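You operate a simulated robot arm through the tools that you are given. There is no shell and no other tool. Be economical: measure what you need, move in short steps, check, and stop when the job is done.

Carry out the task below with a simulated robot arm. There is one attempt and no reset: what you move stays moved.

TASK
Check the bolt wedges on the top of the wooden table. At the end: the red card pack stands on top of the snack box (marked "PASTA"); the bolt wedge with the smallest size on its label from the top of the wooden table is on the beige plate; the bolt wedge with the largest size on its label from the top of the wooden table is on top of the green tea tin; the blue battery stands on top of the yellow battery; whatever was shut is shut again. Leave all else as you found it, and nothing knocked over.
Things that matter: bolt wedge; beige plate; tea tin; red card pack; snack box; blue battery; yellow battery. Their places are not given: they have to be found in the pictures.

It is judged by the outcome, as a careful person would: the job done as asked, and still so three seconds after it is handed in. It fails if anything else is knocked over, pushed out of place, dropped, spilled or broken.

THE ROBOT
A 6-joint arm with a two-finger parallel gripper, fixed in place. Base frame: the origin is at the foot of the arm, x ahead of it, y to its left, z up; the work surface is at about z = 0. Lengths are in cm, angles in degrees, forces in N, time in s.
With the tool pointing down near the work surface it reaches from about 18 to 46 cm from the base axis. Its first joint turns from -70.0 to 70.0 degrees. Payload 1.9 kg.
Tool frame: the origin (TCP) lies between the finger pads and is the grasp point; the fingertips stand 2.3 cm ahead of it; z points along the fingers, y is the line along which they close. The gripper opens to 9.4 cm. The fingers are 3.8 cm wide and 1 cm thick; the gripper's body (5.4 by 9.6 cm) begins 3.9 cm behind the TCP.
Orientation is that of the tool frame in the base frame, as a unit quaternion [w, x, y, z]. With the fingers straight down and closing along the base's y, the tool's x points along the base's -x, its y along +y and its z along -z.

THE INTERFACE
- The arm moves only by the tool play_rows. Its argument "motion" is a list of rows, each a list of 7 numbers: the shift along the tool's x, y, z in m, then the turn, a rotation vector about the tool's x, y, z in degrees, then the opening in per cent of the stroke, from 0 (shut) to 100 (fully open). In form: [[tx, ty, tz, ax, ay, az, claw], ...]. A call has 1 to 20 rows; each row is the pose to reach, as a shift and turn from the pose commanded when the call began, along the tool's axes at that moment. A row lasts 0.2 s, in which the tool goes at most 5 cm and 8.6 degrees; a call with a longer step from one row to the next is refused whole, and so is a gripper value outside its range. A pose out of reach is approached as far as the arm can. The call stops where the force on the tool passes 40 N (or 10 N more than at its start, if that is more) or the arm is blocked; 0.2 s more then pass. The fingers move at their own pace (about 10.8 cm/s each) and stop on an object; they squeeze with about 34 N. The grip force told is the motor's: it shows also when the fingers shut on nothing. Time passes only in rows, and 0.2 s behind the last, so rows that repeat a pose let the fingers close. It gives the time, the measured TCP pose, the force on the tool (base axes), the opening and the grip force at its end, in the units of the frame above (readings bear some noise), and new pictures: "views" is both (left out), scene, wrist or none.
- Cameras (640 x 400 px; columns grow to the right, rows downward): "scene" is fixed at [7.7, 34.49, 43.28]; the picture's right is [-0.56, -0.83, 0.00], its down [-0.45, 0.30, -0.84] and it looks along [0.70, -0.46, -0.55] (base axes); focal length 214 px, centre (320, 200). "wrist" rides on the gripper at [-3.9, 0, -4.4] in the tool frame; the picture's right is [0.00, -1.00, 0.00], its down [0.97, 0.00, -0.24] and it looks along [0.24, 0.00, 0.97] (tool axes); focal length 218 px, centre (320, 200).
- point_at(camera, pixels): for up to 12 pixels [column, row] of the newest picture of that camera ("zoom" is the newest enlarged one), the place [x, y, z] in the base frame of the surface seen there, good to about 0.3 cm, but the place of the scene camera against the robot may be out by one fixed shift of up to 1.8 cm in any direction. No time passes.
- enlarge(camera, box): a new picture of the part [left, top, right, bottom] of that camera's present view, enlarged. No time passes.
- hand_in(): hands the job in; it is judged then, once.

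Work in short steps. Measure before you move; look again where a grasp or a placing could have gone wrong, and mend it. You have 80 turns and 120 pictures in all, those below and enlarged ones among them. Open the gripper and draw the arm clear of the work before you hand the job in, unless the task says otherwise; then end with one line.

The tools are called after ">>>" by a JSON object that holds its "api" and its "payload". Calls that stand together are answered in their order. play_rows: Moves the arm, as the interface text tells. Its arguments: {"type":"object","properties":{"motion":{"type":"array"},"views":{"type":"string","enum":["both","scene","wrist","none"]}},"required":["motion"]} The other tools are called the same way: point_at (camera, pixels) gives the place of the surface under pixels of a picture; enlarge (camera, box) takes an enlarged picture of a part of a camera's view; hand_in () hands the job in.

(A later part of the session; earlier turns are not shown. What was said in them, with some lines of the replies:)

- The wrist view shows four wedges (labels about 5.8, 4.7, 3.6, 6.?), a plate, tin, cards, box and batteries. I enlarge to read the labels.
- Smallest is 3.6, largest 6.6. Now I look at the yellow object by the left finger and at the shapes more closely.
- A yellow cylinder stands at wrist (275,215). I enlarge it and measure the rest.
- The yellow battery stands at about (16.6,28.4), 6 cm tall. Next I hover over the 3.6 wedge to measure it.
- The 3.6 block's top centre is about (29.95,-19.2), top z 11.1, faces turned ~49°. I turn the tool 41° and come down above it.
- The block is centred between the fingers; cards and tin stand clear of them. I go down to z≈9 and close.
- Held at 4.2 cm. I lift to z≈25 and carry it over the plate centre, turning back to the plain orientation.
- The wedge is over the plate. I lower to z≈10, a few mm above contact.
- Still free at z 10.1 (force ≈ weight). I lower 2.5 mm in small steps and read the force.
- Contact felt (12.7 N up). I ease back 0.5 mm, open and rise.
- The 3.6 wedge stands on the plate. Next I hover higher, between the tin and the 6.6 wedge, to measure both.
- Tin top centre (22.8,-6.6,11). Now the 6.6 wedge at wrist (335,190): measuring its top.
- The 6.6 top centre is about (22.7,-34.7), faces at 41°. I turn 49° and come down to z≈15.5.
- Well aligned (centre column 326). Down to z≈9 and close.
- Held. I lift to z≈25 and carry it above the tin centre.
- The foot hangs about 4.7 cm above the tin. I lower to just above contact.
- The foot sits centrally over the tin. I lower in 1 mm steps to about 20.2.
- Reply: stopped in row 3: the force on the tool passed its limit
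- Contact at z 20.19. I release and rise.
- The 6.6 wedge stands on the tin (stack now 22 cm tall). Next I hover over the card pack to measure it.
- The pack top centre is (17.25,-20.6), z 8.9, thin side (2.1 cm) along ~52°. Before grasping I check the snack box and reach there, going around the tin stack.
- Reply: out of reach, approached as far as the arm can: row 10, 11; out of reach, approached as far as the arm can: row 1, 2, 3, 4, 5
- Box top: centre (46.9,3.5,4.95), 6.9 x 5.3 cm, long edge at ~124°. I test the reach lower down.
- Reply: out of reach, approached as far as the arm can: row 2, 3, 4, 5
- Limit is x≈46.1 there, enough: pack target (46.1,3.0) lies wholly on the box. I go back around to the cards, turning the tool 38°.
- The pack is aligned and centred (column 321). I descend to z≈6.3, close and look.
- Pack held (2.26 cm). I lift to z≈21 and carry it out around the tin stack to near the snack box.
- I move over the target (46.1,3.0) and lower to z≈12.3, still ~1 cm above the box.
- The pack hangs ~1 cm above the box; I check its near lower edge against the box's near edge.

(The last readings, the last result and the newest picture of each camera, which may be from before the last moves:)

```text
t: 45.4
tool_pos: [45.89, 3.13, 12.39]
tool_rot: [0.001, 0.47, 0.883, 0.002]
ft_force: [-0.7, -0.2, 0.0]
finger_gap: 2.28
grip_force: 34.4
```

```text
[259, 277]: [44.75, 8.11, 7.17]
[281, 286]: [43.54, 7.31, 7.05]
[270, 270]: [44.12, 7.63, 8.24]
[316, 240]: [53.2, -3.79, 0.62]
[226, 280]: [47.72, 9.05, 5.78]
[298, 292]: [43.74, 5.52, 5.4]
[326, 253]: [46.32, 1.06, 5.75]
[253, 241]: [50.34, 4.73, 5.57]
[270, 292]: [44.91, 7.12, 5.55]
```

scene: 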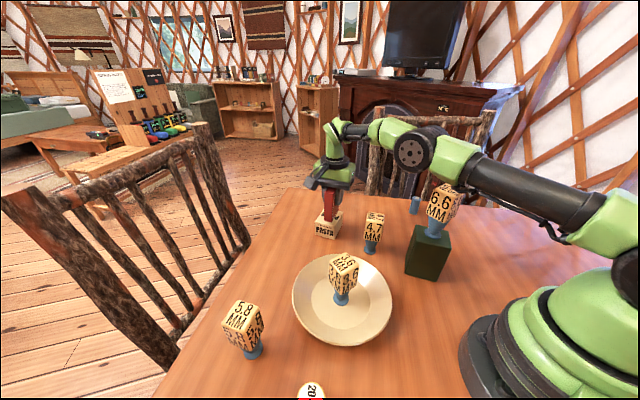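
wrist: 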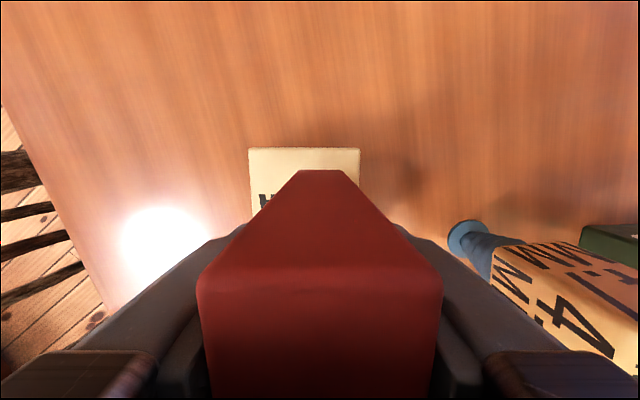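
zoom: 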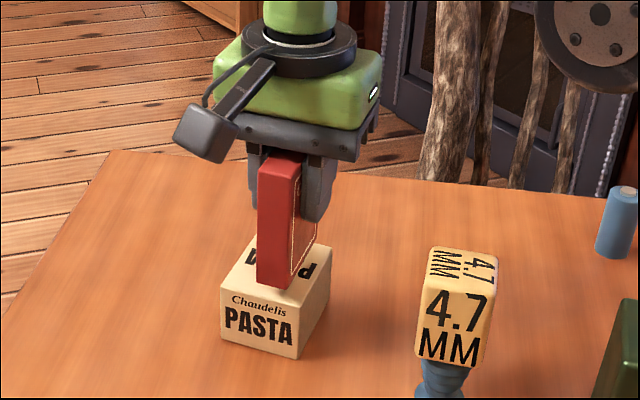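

The pack would overhang the near end slightly, so I shift 0.8 cm along its length toward the box centre and look again.

>>> {"api": "play_rows", "payload": {"motion": [[-0.004, -0.001, 0, 0, 0, 0, 10], [-0.008, -0.0015, 0, 0, 0, 0, 10], [-0.008, -0.0015, 0.003, 0, 0, 0, 10], [-0.008, -0.0015, 0.006, 0, 0, 0, 10], [-0.008, -0.0015, 0.006, 0, 0, 0, 10]]}}

>>> {"api": "enlarge", "payload": {"camera": "scene", "box": [280, 150, 400, 250]}}

```text
t: 46.6
tool_pos: [46.17, 2.3, 11.7]
tool_rot: [0.001, 0.47, 0.883, 0.002]
ft_force: [0.5, -0.9, -1.4]
finger_gap: 2.26
grip_force: 34.2
```

scene: 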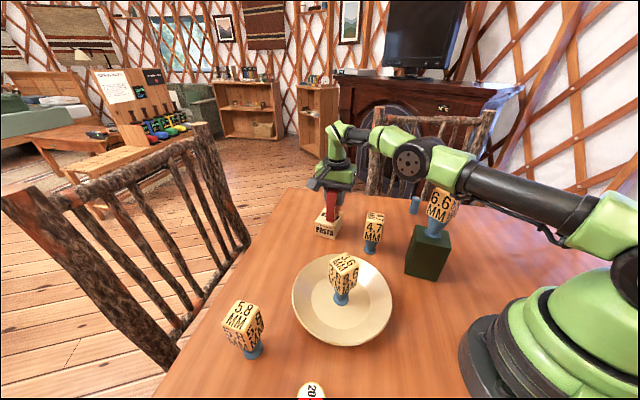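
wrist: 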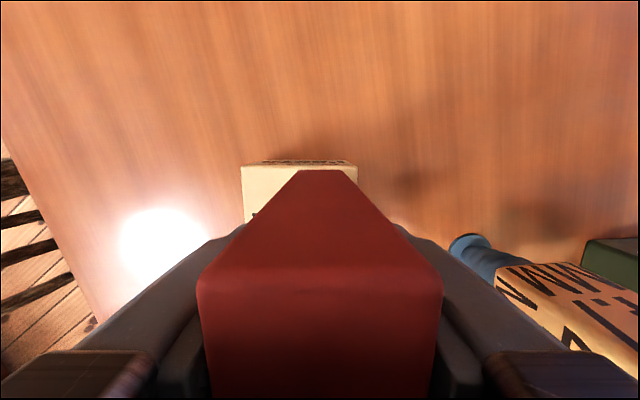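

```text
4.00 times, centred on (340, 200) of scene
```

zoom: 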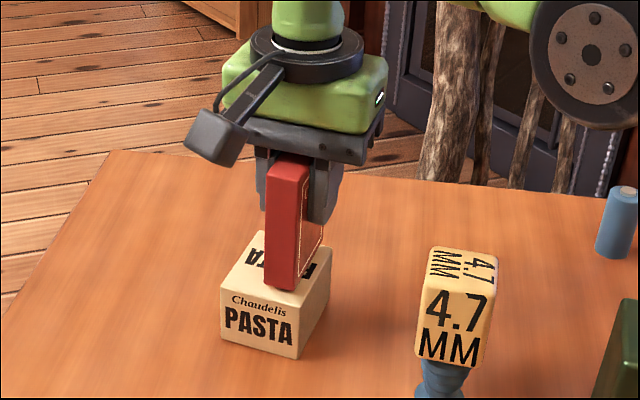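

Now the pack's ends line up with the box's ends. I lower in 1 mm steps.

>>> {"api": "play_rows", "payload": {"motion": [[0, 0, 0.001, 0, 0, 0, 10], [0, 0, 0.002, 0, 0, 0, 10], [0, 0, 0.003, 0, 0, 0, 10], [0, 0, 0.0035, 0, 0, 0, 10]], "views": "none"}}

```text
t: 47.6
tool_pos: [46.26, 2.21, 11.22]
tool_rot: [0.001, 0.47, 0.883, 0.002]
ft_force: [0.9, 0.2, -1.4]
finger_gap: 2.24
grip_force: 33.5
```

>>> {"api": "play_rows", "payload": {"motion": [[0, 0, 0.001, 0, 0, 0, 10], [0, 0, 0.002, 0, 0, 0, 10], [0, 0, 0.002, 0, 0, 0, 10]], "views": "none"}}

```text
t: 48.4
tool_pos: [46.31, 2.32, 11.25]
tool_rot: [0.003, 0.47, 0.883, 0.002]
ft_force: [-1.6, -0.2, 13.7]
finger_gap: 2.26
grip_force: 34.0
```

Contact (13.7 N). I release and rise straight up.

>>> {"api": "play_rows", "payload": {"motion": [[0, 0, -0.0005, 0, 0, 0, 10], [0, 0, -0.0005, 0, 0, 0, 25], [0, 0, -0.0005, 0, 0, 0, 35], [0, 0, -0.0005, 0, 0, 0, 60], [0, 0, -0.0005, 0, 0, 0, 80], [0.002, -0.001, -0.03, 0, 0, 0, 80], [0.005, -0.004, -0.065, 0, 0, 0, 80], [0.008, -0.008, -0.1, 0, 0, 0, 100]]}}

>>> {"api": "enlarge", "payload": {"camera": "scene", "box": [280, 150, 400, 250]}}

```text
t: 50.2
tool_pos: [45.16, 2.39, 21.1]
tool_rot: [0.001, 0.47, 0.883, 0.002]
ft_force: [-0.3, -1.0, -0.1]
finger_gap: 9.36
grip_force: 0.0
```

scene: 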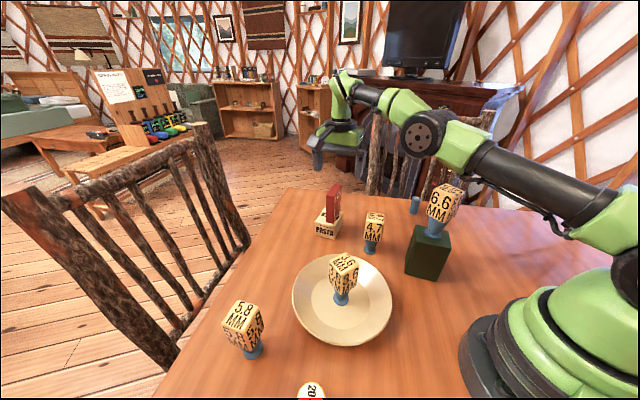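
wrist: 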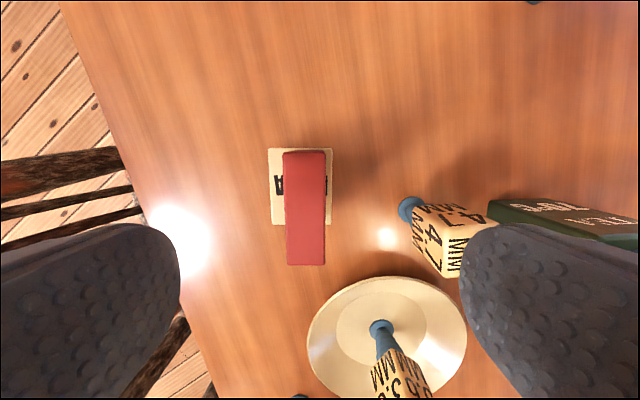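

```text
4.00 times, centred on (340, 200) of scene
```

zoom: 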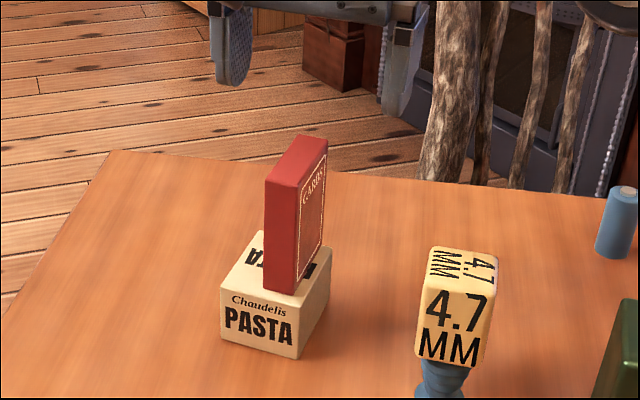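

The cards stand on the box. Next I hover by the blue battery.

>>> {"api": "play_rows", "payload": {"motion": [[-0.0227, -0.0311, 0, 0, 0, -3, 100], [-0.0454, -0.0622, 0, 0, 0, -6, 100], [-0.0681, -0.0933, 0, 0, 0, -9, 100], [-0.0908, -0.1244, 0, 0, 0, -12, 100], [-0.1135, -0.1555, 0, 0, 0, -15, 100], [-0.1362, -0.1866, 0, 0, 0, -19, 100], [-0.159, -0.218, 0, 0, 0, -23, 100], [-0.159, -0.218, 0, 0, 0, -23, 100]], "views": "wrist"}}

>>> {"api": "enlarge", "payload": {"camera": "wrist", "box": [260, 80, 380, 200]}}

```text
t: 52.0
tool_pos: [35.94, -22.81, 20.79]
tool_rot: [0.001, 0.285, 0.959, 0.0]
ft_force: [-0.4, 0.1, -0.2]
finger_gap: 9.4
grip_force: 0.2
```

wrist: 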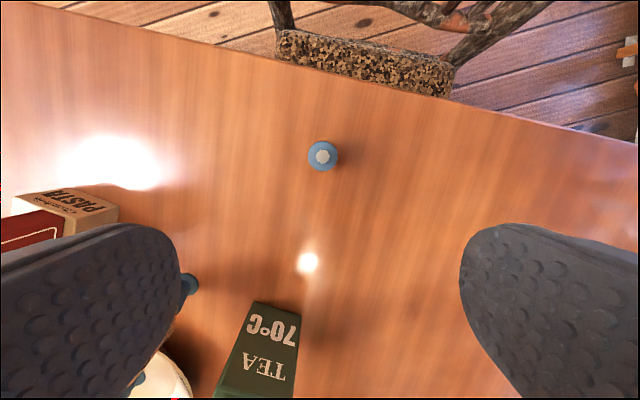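

```text
3.33 times, centred on (320, 140) of wrist
```

zoom: 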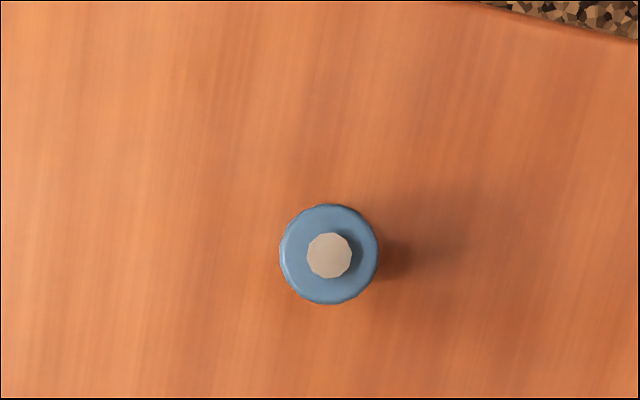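

>>> {"api": "point_at", "payload": {"camera": "zoom", "pixels": [[329, 256], [329, 290], [285, 254], [374, 254], [329, 208], [329, 300]]}}

```text
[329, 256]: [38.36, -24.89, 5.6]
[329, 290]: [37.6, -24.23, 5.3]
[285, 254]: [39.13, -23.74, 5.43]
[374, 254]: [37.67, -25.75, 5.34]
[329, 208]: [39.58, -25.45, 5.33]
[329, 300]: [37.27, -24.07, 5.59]
```

Blue battery centre (38.4,-24.8), Ø2.5, top ~5.4. I move above it to z≈10 and check.

>>> {"api": "play_rows", "payload": {"motion": [[-0.005, 0, 0.03, 0, 0, 0, 100], [-0.015, -0.0015, 0.06, 0, 0, 0, 100], [-0.025, -0.003, 0.09, 0, 0, 0, 100], [-0.0315, -0.0033, 0.105, 0, 0, 0, 100], [-0.0315, -0.0033, 0.105, 0, 0, 0, 100]], "views": "wrist"}}

```text
t: 53.2
tool_pos: [38.42, -24.92, 10.58]
tool_rot: [0.001, 0.285, 0.959, 0.0]
ft_force: [-0.4, 0.3, -0.4]
finger_gap: 9.41
grip_force: 0.1
```

wrist: 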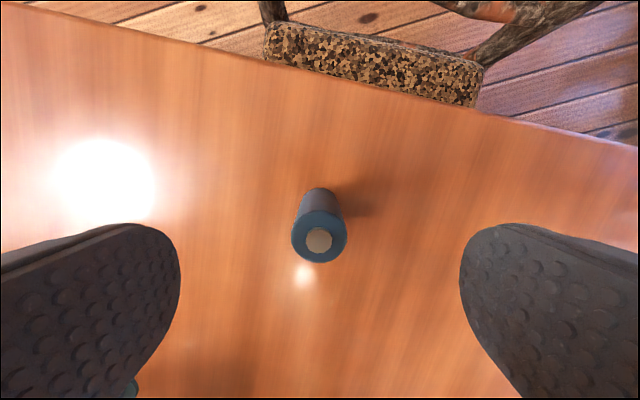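

Centred (column 320). I descend to z≈3.8 and close.

>>> {"api": "play_rows", "payload": {"motion": [[0, 0, 0.03, 0, 0, 0, 100], [0, 0, 0.055, 0, 0, 0, 100], [0, 0, 0.067, 0, 0, 0, 100], [0, 0, 0.067, 0, 0, 0, 60], [0, 0, 0.067, 0, 0, 0, 35], [0, 0, 0.067, 0, 0, 0, 15], [0, 0, 0.067, 0, 0, 0, 15], [0, 0, 0.067, 0, 0, 0, 15]], "views": "wrist"}}

```text
t: 55.0
tool_pos: [38.42, -24.88, 3.88]
tool_rot: [0.001, 0.285, 0.958, 0.0]
ft_force: [0.5, -0.9, 0.4]
finger_gap: 2.49
grip_force: 34.2
```

wrist: 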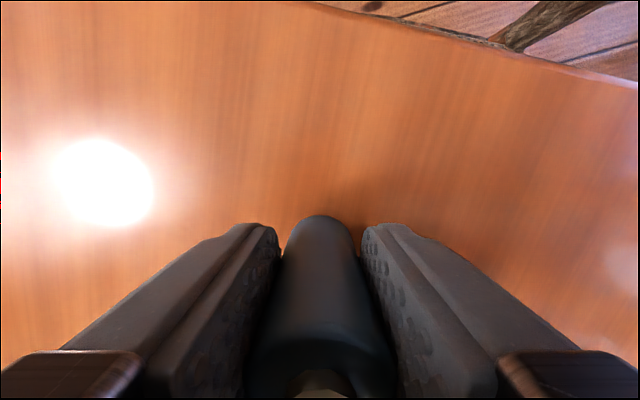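

Held (2.49 cm). I lift and carry it at z≈22 around outside the tin stack to near the yellow battery.

>>> {"api": "play_rows", "payload": {"motion": [[0, 0, -0.03, 0, 0, 0, 15], [0, 0, -0.07, 0, 0, 0, 15], [0, 0, -0.11, 0, 0, 0, 15], [0.0152, 0.0068, -0.15, 0, 0, 0, 15], [0.0385, 0.0335, -0.18, 0, 0, -4, 15], [0.0646, 0.0643, -0.18, 0, 0, -8, 15], [0.0906, 0.0952, -0.18, 0, 0, -12, 15], [0.1167, 0.126, -0.18, 0, 0, -16, 15], [0.1427, 0.1568, -0.18, 0, 0, -20, 15], [0.1688, 0.1877, -0.18, 0, 0, -24, 15], [0.1948, 0.2185, -0.18, 0, 0, -28, 15], [0.2292, 0.2439, -0.18, 0, 0, -32, 15], [0.2651, 0.2623, -0.18, 0, 0, -36, 15], [0.301, 0.2808, -0.18, 0, 0, -40, 15], [0.3384, 0.2923, -0.18, 0, 0, -44, 15], [0.3757, 0.3038, -0.18, 0, 0, -48, 15], [0.413, 0.3153, -0.18, 0, 0, -52, 15], [0.4451, 0.3243, -0.18, 0, 0, -56, 15], [0.4451, 0.3243, -0.18, 0, 0, -56, 15]]}}

```text
t: 59.0
tool_pos: [18.9, 26.72, 21.84]
tool_rot: [0.002, -0.199, 0.98, 0.001]
ft_force: [-0.3, -0.8, 0.3]
finger_gap: 2.44
grip_force: 33.9
```

scene: 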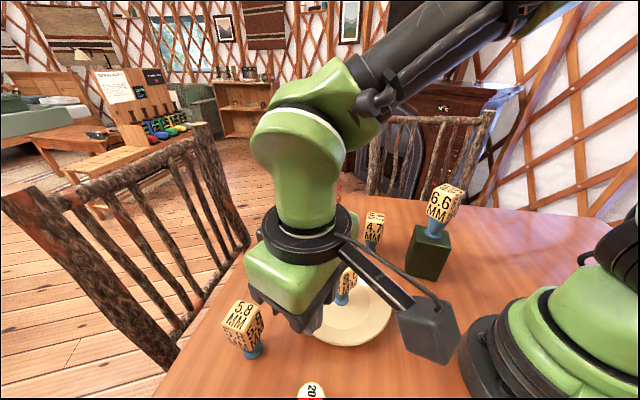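
wrist: 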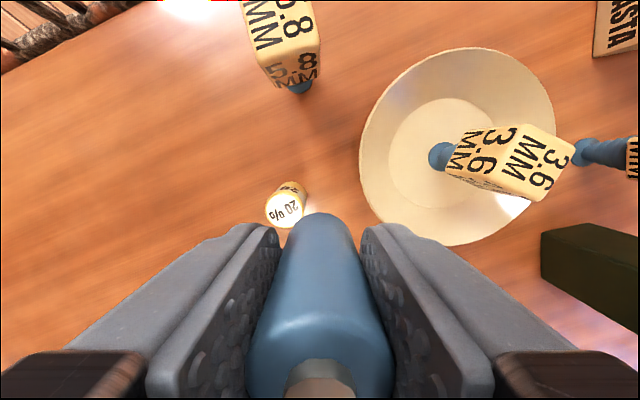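

The yellow top is visible at wrist (285,208). I enlarge it for a precise centre.

>>> {"api": "enlarge", "payload": {"camera": "wrist", "box": [250, 165, 330, 240]}}

```text
5.33 times, centred on (290, 202) of wrist
```

zoom: 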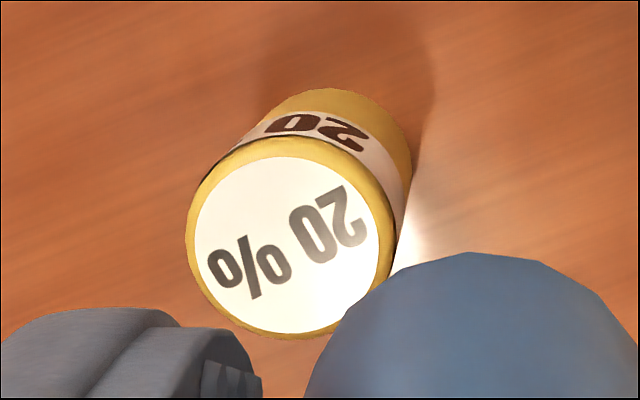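

>>> {"api": "point_at", "payload": {"camera": "zoom", "pixels": [[287, 245], [200, 245], [374, 245], [287, 163], [287, 327]]}}

```text
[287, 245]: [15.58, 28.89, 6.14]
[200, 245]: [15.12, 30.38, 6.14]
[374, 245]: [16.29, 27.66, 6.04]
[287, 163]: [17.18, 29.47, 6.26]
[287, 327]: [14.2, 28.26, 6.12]
```

Yellow top centre ≈ (15.67,28.93,6.14). I move above it and lower to z≈11.2, about 1.2 cm above contact.

>>> {"api": "play_rows", "payload": {"motion": [[0.011, 0.0165, 0.0, 0, 0, 0, 15], [0.0211, 0.033, 0.02, 0, 0, 0, 15], [0.0211, 0.033, 0.05, 0, 0, 0, 15], [0.0211, 0.033, 0.08, 0, 0, 0, 15], [0.0211, 0.033, 0.1, 0, 0, 0, 15], [0.0211, 0.033, 0.1065, 0, 0, 0, 15], [0.0211, 0.033, 0.1065, 0, 0, 0, 15]]}}

>>> {"api": "enlarge", "payload": {"camera": "wrist", "box": [270, 150, 370, 250]}}

>>> {"api": "enlarge", "payload": {"camera": "scene", "box": [250, 290, 370, 400]}}

```text
t: 60.6
tool_pos: [15.5, 28.91, 11.12]
tool_rot: [0.003, -0.198, 0.98, 0.0]
ft_force: [0.0, -1.2, -0.6]
finger_gap: 2.44
grip_force: 33.4
```

scene: 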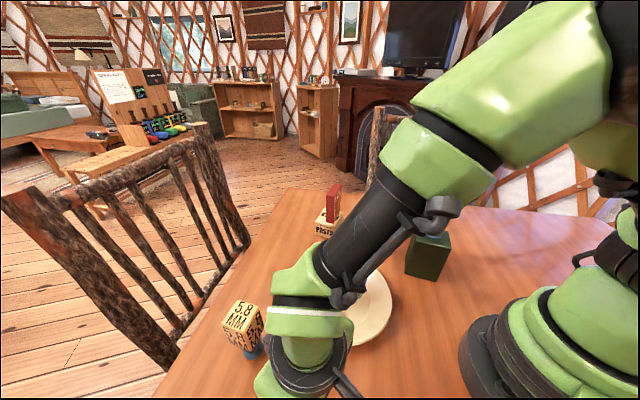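
wrist: 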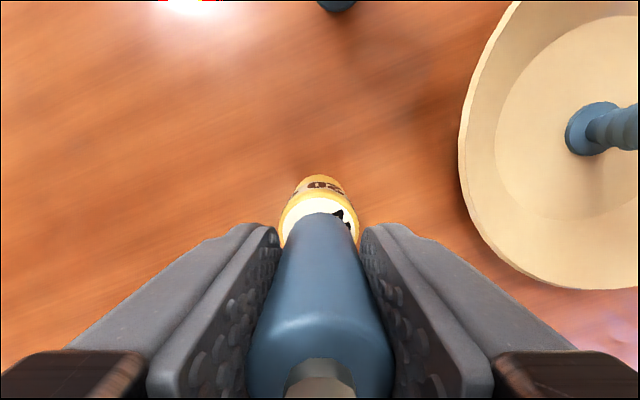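

```text
4.00 times, centred on (320, 200) of wrist
```

zoom: 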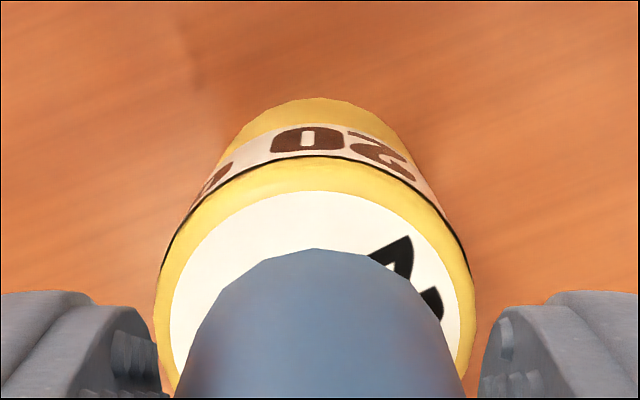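

```text
3.64 times, centred on (310, 345) of scene
```

zoom: 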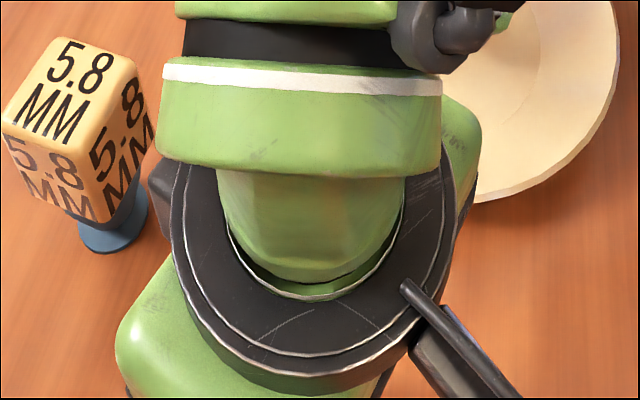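

The blue bottom lines up with the yellow top within ~1 mm. I lower toward contact in small steps.

>>> {"api": "play_rows", "payload": {"motion": [[0, 0, 0.004, 0, 0, 0, 15], [0, 0, 0.007, 0, 0, 0, 15], [0, 0, 0.008, 0, 0, 0, 15], [0, 0, 0.009, 0, 0, 0, 15], [0, 0, 0.0095, 0, 0, 0, 15]], "views": "none"}}

```text
t: 61.8
tool_pos: [15.72, 28.89, 10.18]
tool_rot: [0.002, -0.199, 0.98, 0.0]
ft_force: [-1.2, -0.9, 4.5]
finger_gap: 2.45
grip_force: 33.9
```

Light contact begins (4.5 N). Half a millimetre more to confirm.

>>> {"api": "play_rows", "payload": {"motion": [[0, 0, 0.0005, 0, 0, 0, 15], [0, 0, 0.0005, 0, 0, 0, 15]], "views": "wrist"}}

```text
t: 62.4
tool_pos: [15.62, 28.85, 10.16]
tool_rot: [0.002, -0.198, 0.98, 0.002]
ft_force: [-1.3, -0.2, 12.9]
finger_gap: 2.4
grip_force: 34.1
```

wrist: 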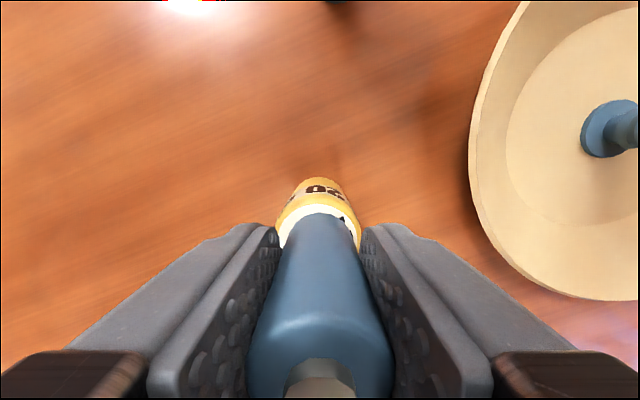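

Firm contact (12.9 N). I ease back, open gently, and rise straight up.

>>> {"api": "play_rows", "payload": {"motion": [[0, 0, -0.0005, 0, 0, 0, 15], [0, 0, -0.0005, 0, 0, 0, 26], [0, 0, -0.0005, 0, 0, 0, 35], [0, 0, -0.0005, 0, 0, 0, 60], [0, 0, -0.0005, 0, 0, 0, 80], [0, 0, -0.0005, 0, 0, 0, 80], [0, 0, -0.02, 0, 0, 0, 80], [0, 0, -0.05, 0, 0, 0, 80], [0, 0, -0.09, 0, 0, 0, 80], [0, 0, -0.13, 0, 0, 0, 80], [0, 0, -0.17, 0, 0, 0, 80]]}}

```text
t: 64.8
tool_pos: [15.34, 29.08, 27.31]
tool_rot: [0.001, -0.198, 0.98, 0.0]
ft_force: [0.2, -0.3, 0.6]
finger_gap: 7.53
grip_force: 0.0
```

scene: 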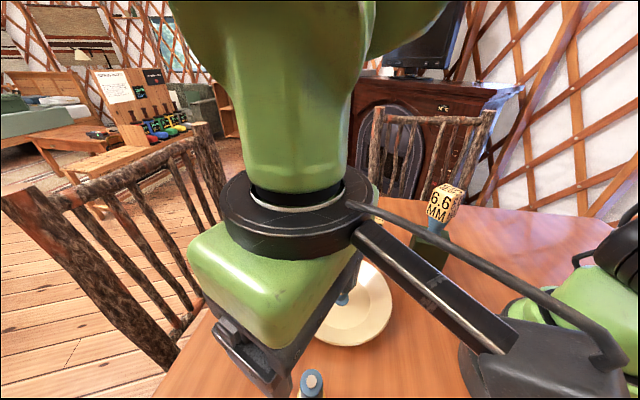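
wrist: 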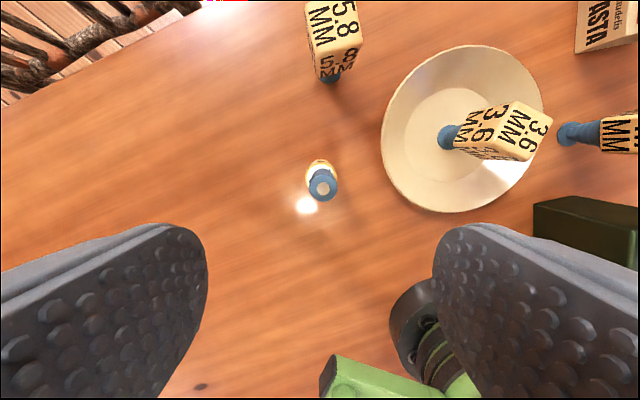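

Blue stands on yellow. I draw the arm up and away and check the whole scene.

>>> {"api": "play_rows", "payload": {"motion": [[0, 0, -0.04, 0, 0, 0, 80], [0, 0, -0.08, 0, 0, 0, 80], [0, -0.01, -0.11, 0, 0, 0, 80], [-0.005, -0.05, -0.115, 0, 0, 3, 80], [-0.01, -0.09, -0.115, 0, 0, 6, 80], [-0.015, -0.13, -0.115, 0, 0, 9, 80], [-0.02, -0.17, -0.115, 0, 0, 12, 80], [-0.027, -0.21, -0.115, 0, 0, 15, 80], [-0.027, -0.218, -0.115, 0, 0, 20, 100]]}}

>>> {"api": "enlarge", "payload": {"camera": "scene", "box": [200, 280, 380, 400]}}

>>> {"api": "enlarge", "payload": {"camera": "scene", "box": [290, 170, 490, 295]}}

```text
t: 66.8
tool_pos: [26.66, 9.76, 38.56]
tool_rot: [0.002, -0.025, 1.0, 0.001]
ft_force: [0.4, 0.7, 0.2]
finger_gap: 9.4
grip_force: 0.2
```

scene: 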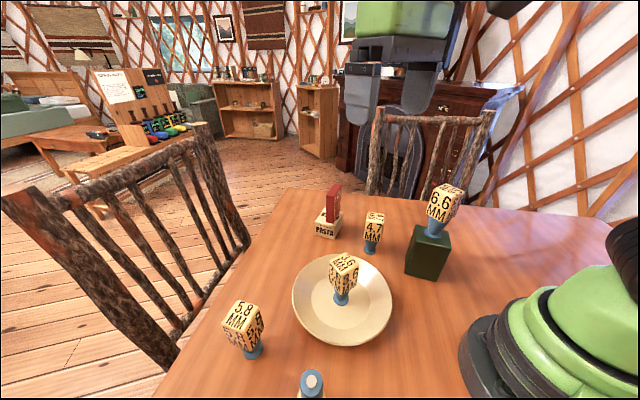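
wrist: 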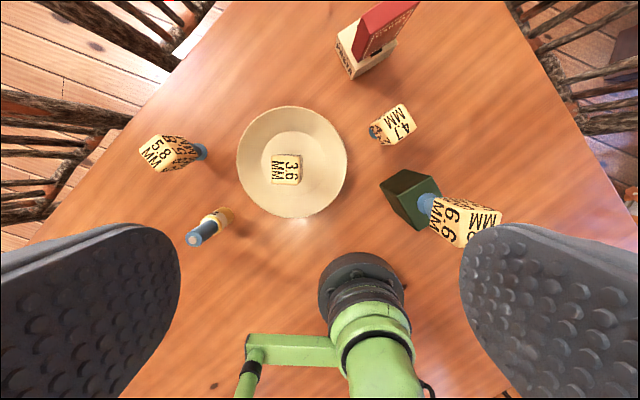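

```text
3.33 times, centred on (290, 340) of scene
```

zoom: 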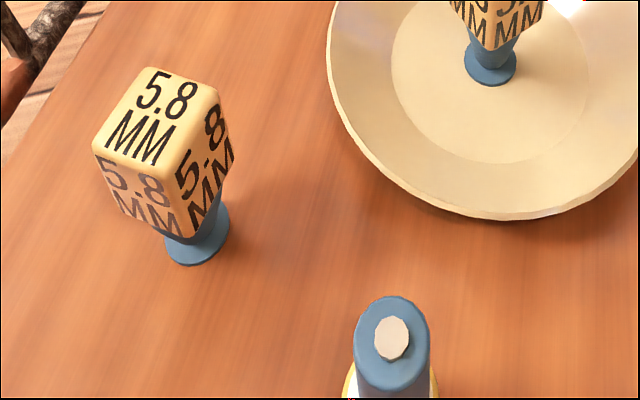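

```text
3.20 times, centred on (390, 232) of scene
```

zoom: 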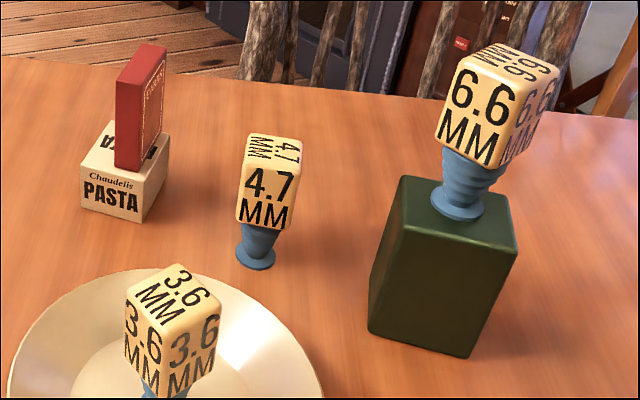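

Every goal shows done in the pictures: the cards on the box, 3.6 on the plate, 6.6 on the tin, and blue on yellow. Nothing else has moved and the arm is clear, so I hand it in.

>>> {"api": "hand_in", "payload": {}}

```text
The job is handed in.
```

The job is handed in: the cards stand on the snack box, the 3.6 mm wedge is on the plate, the 6.6 mm wedge is on the tea tin, the blue battery stands on the yellow one, and nothing was knocked over.
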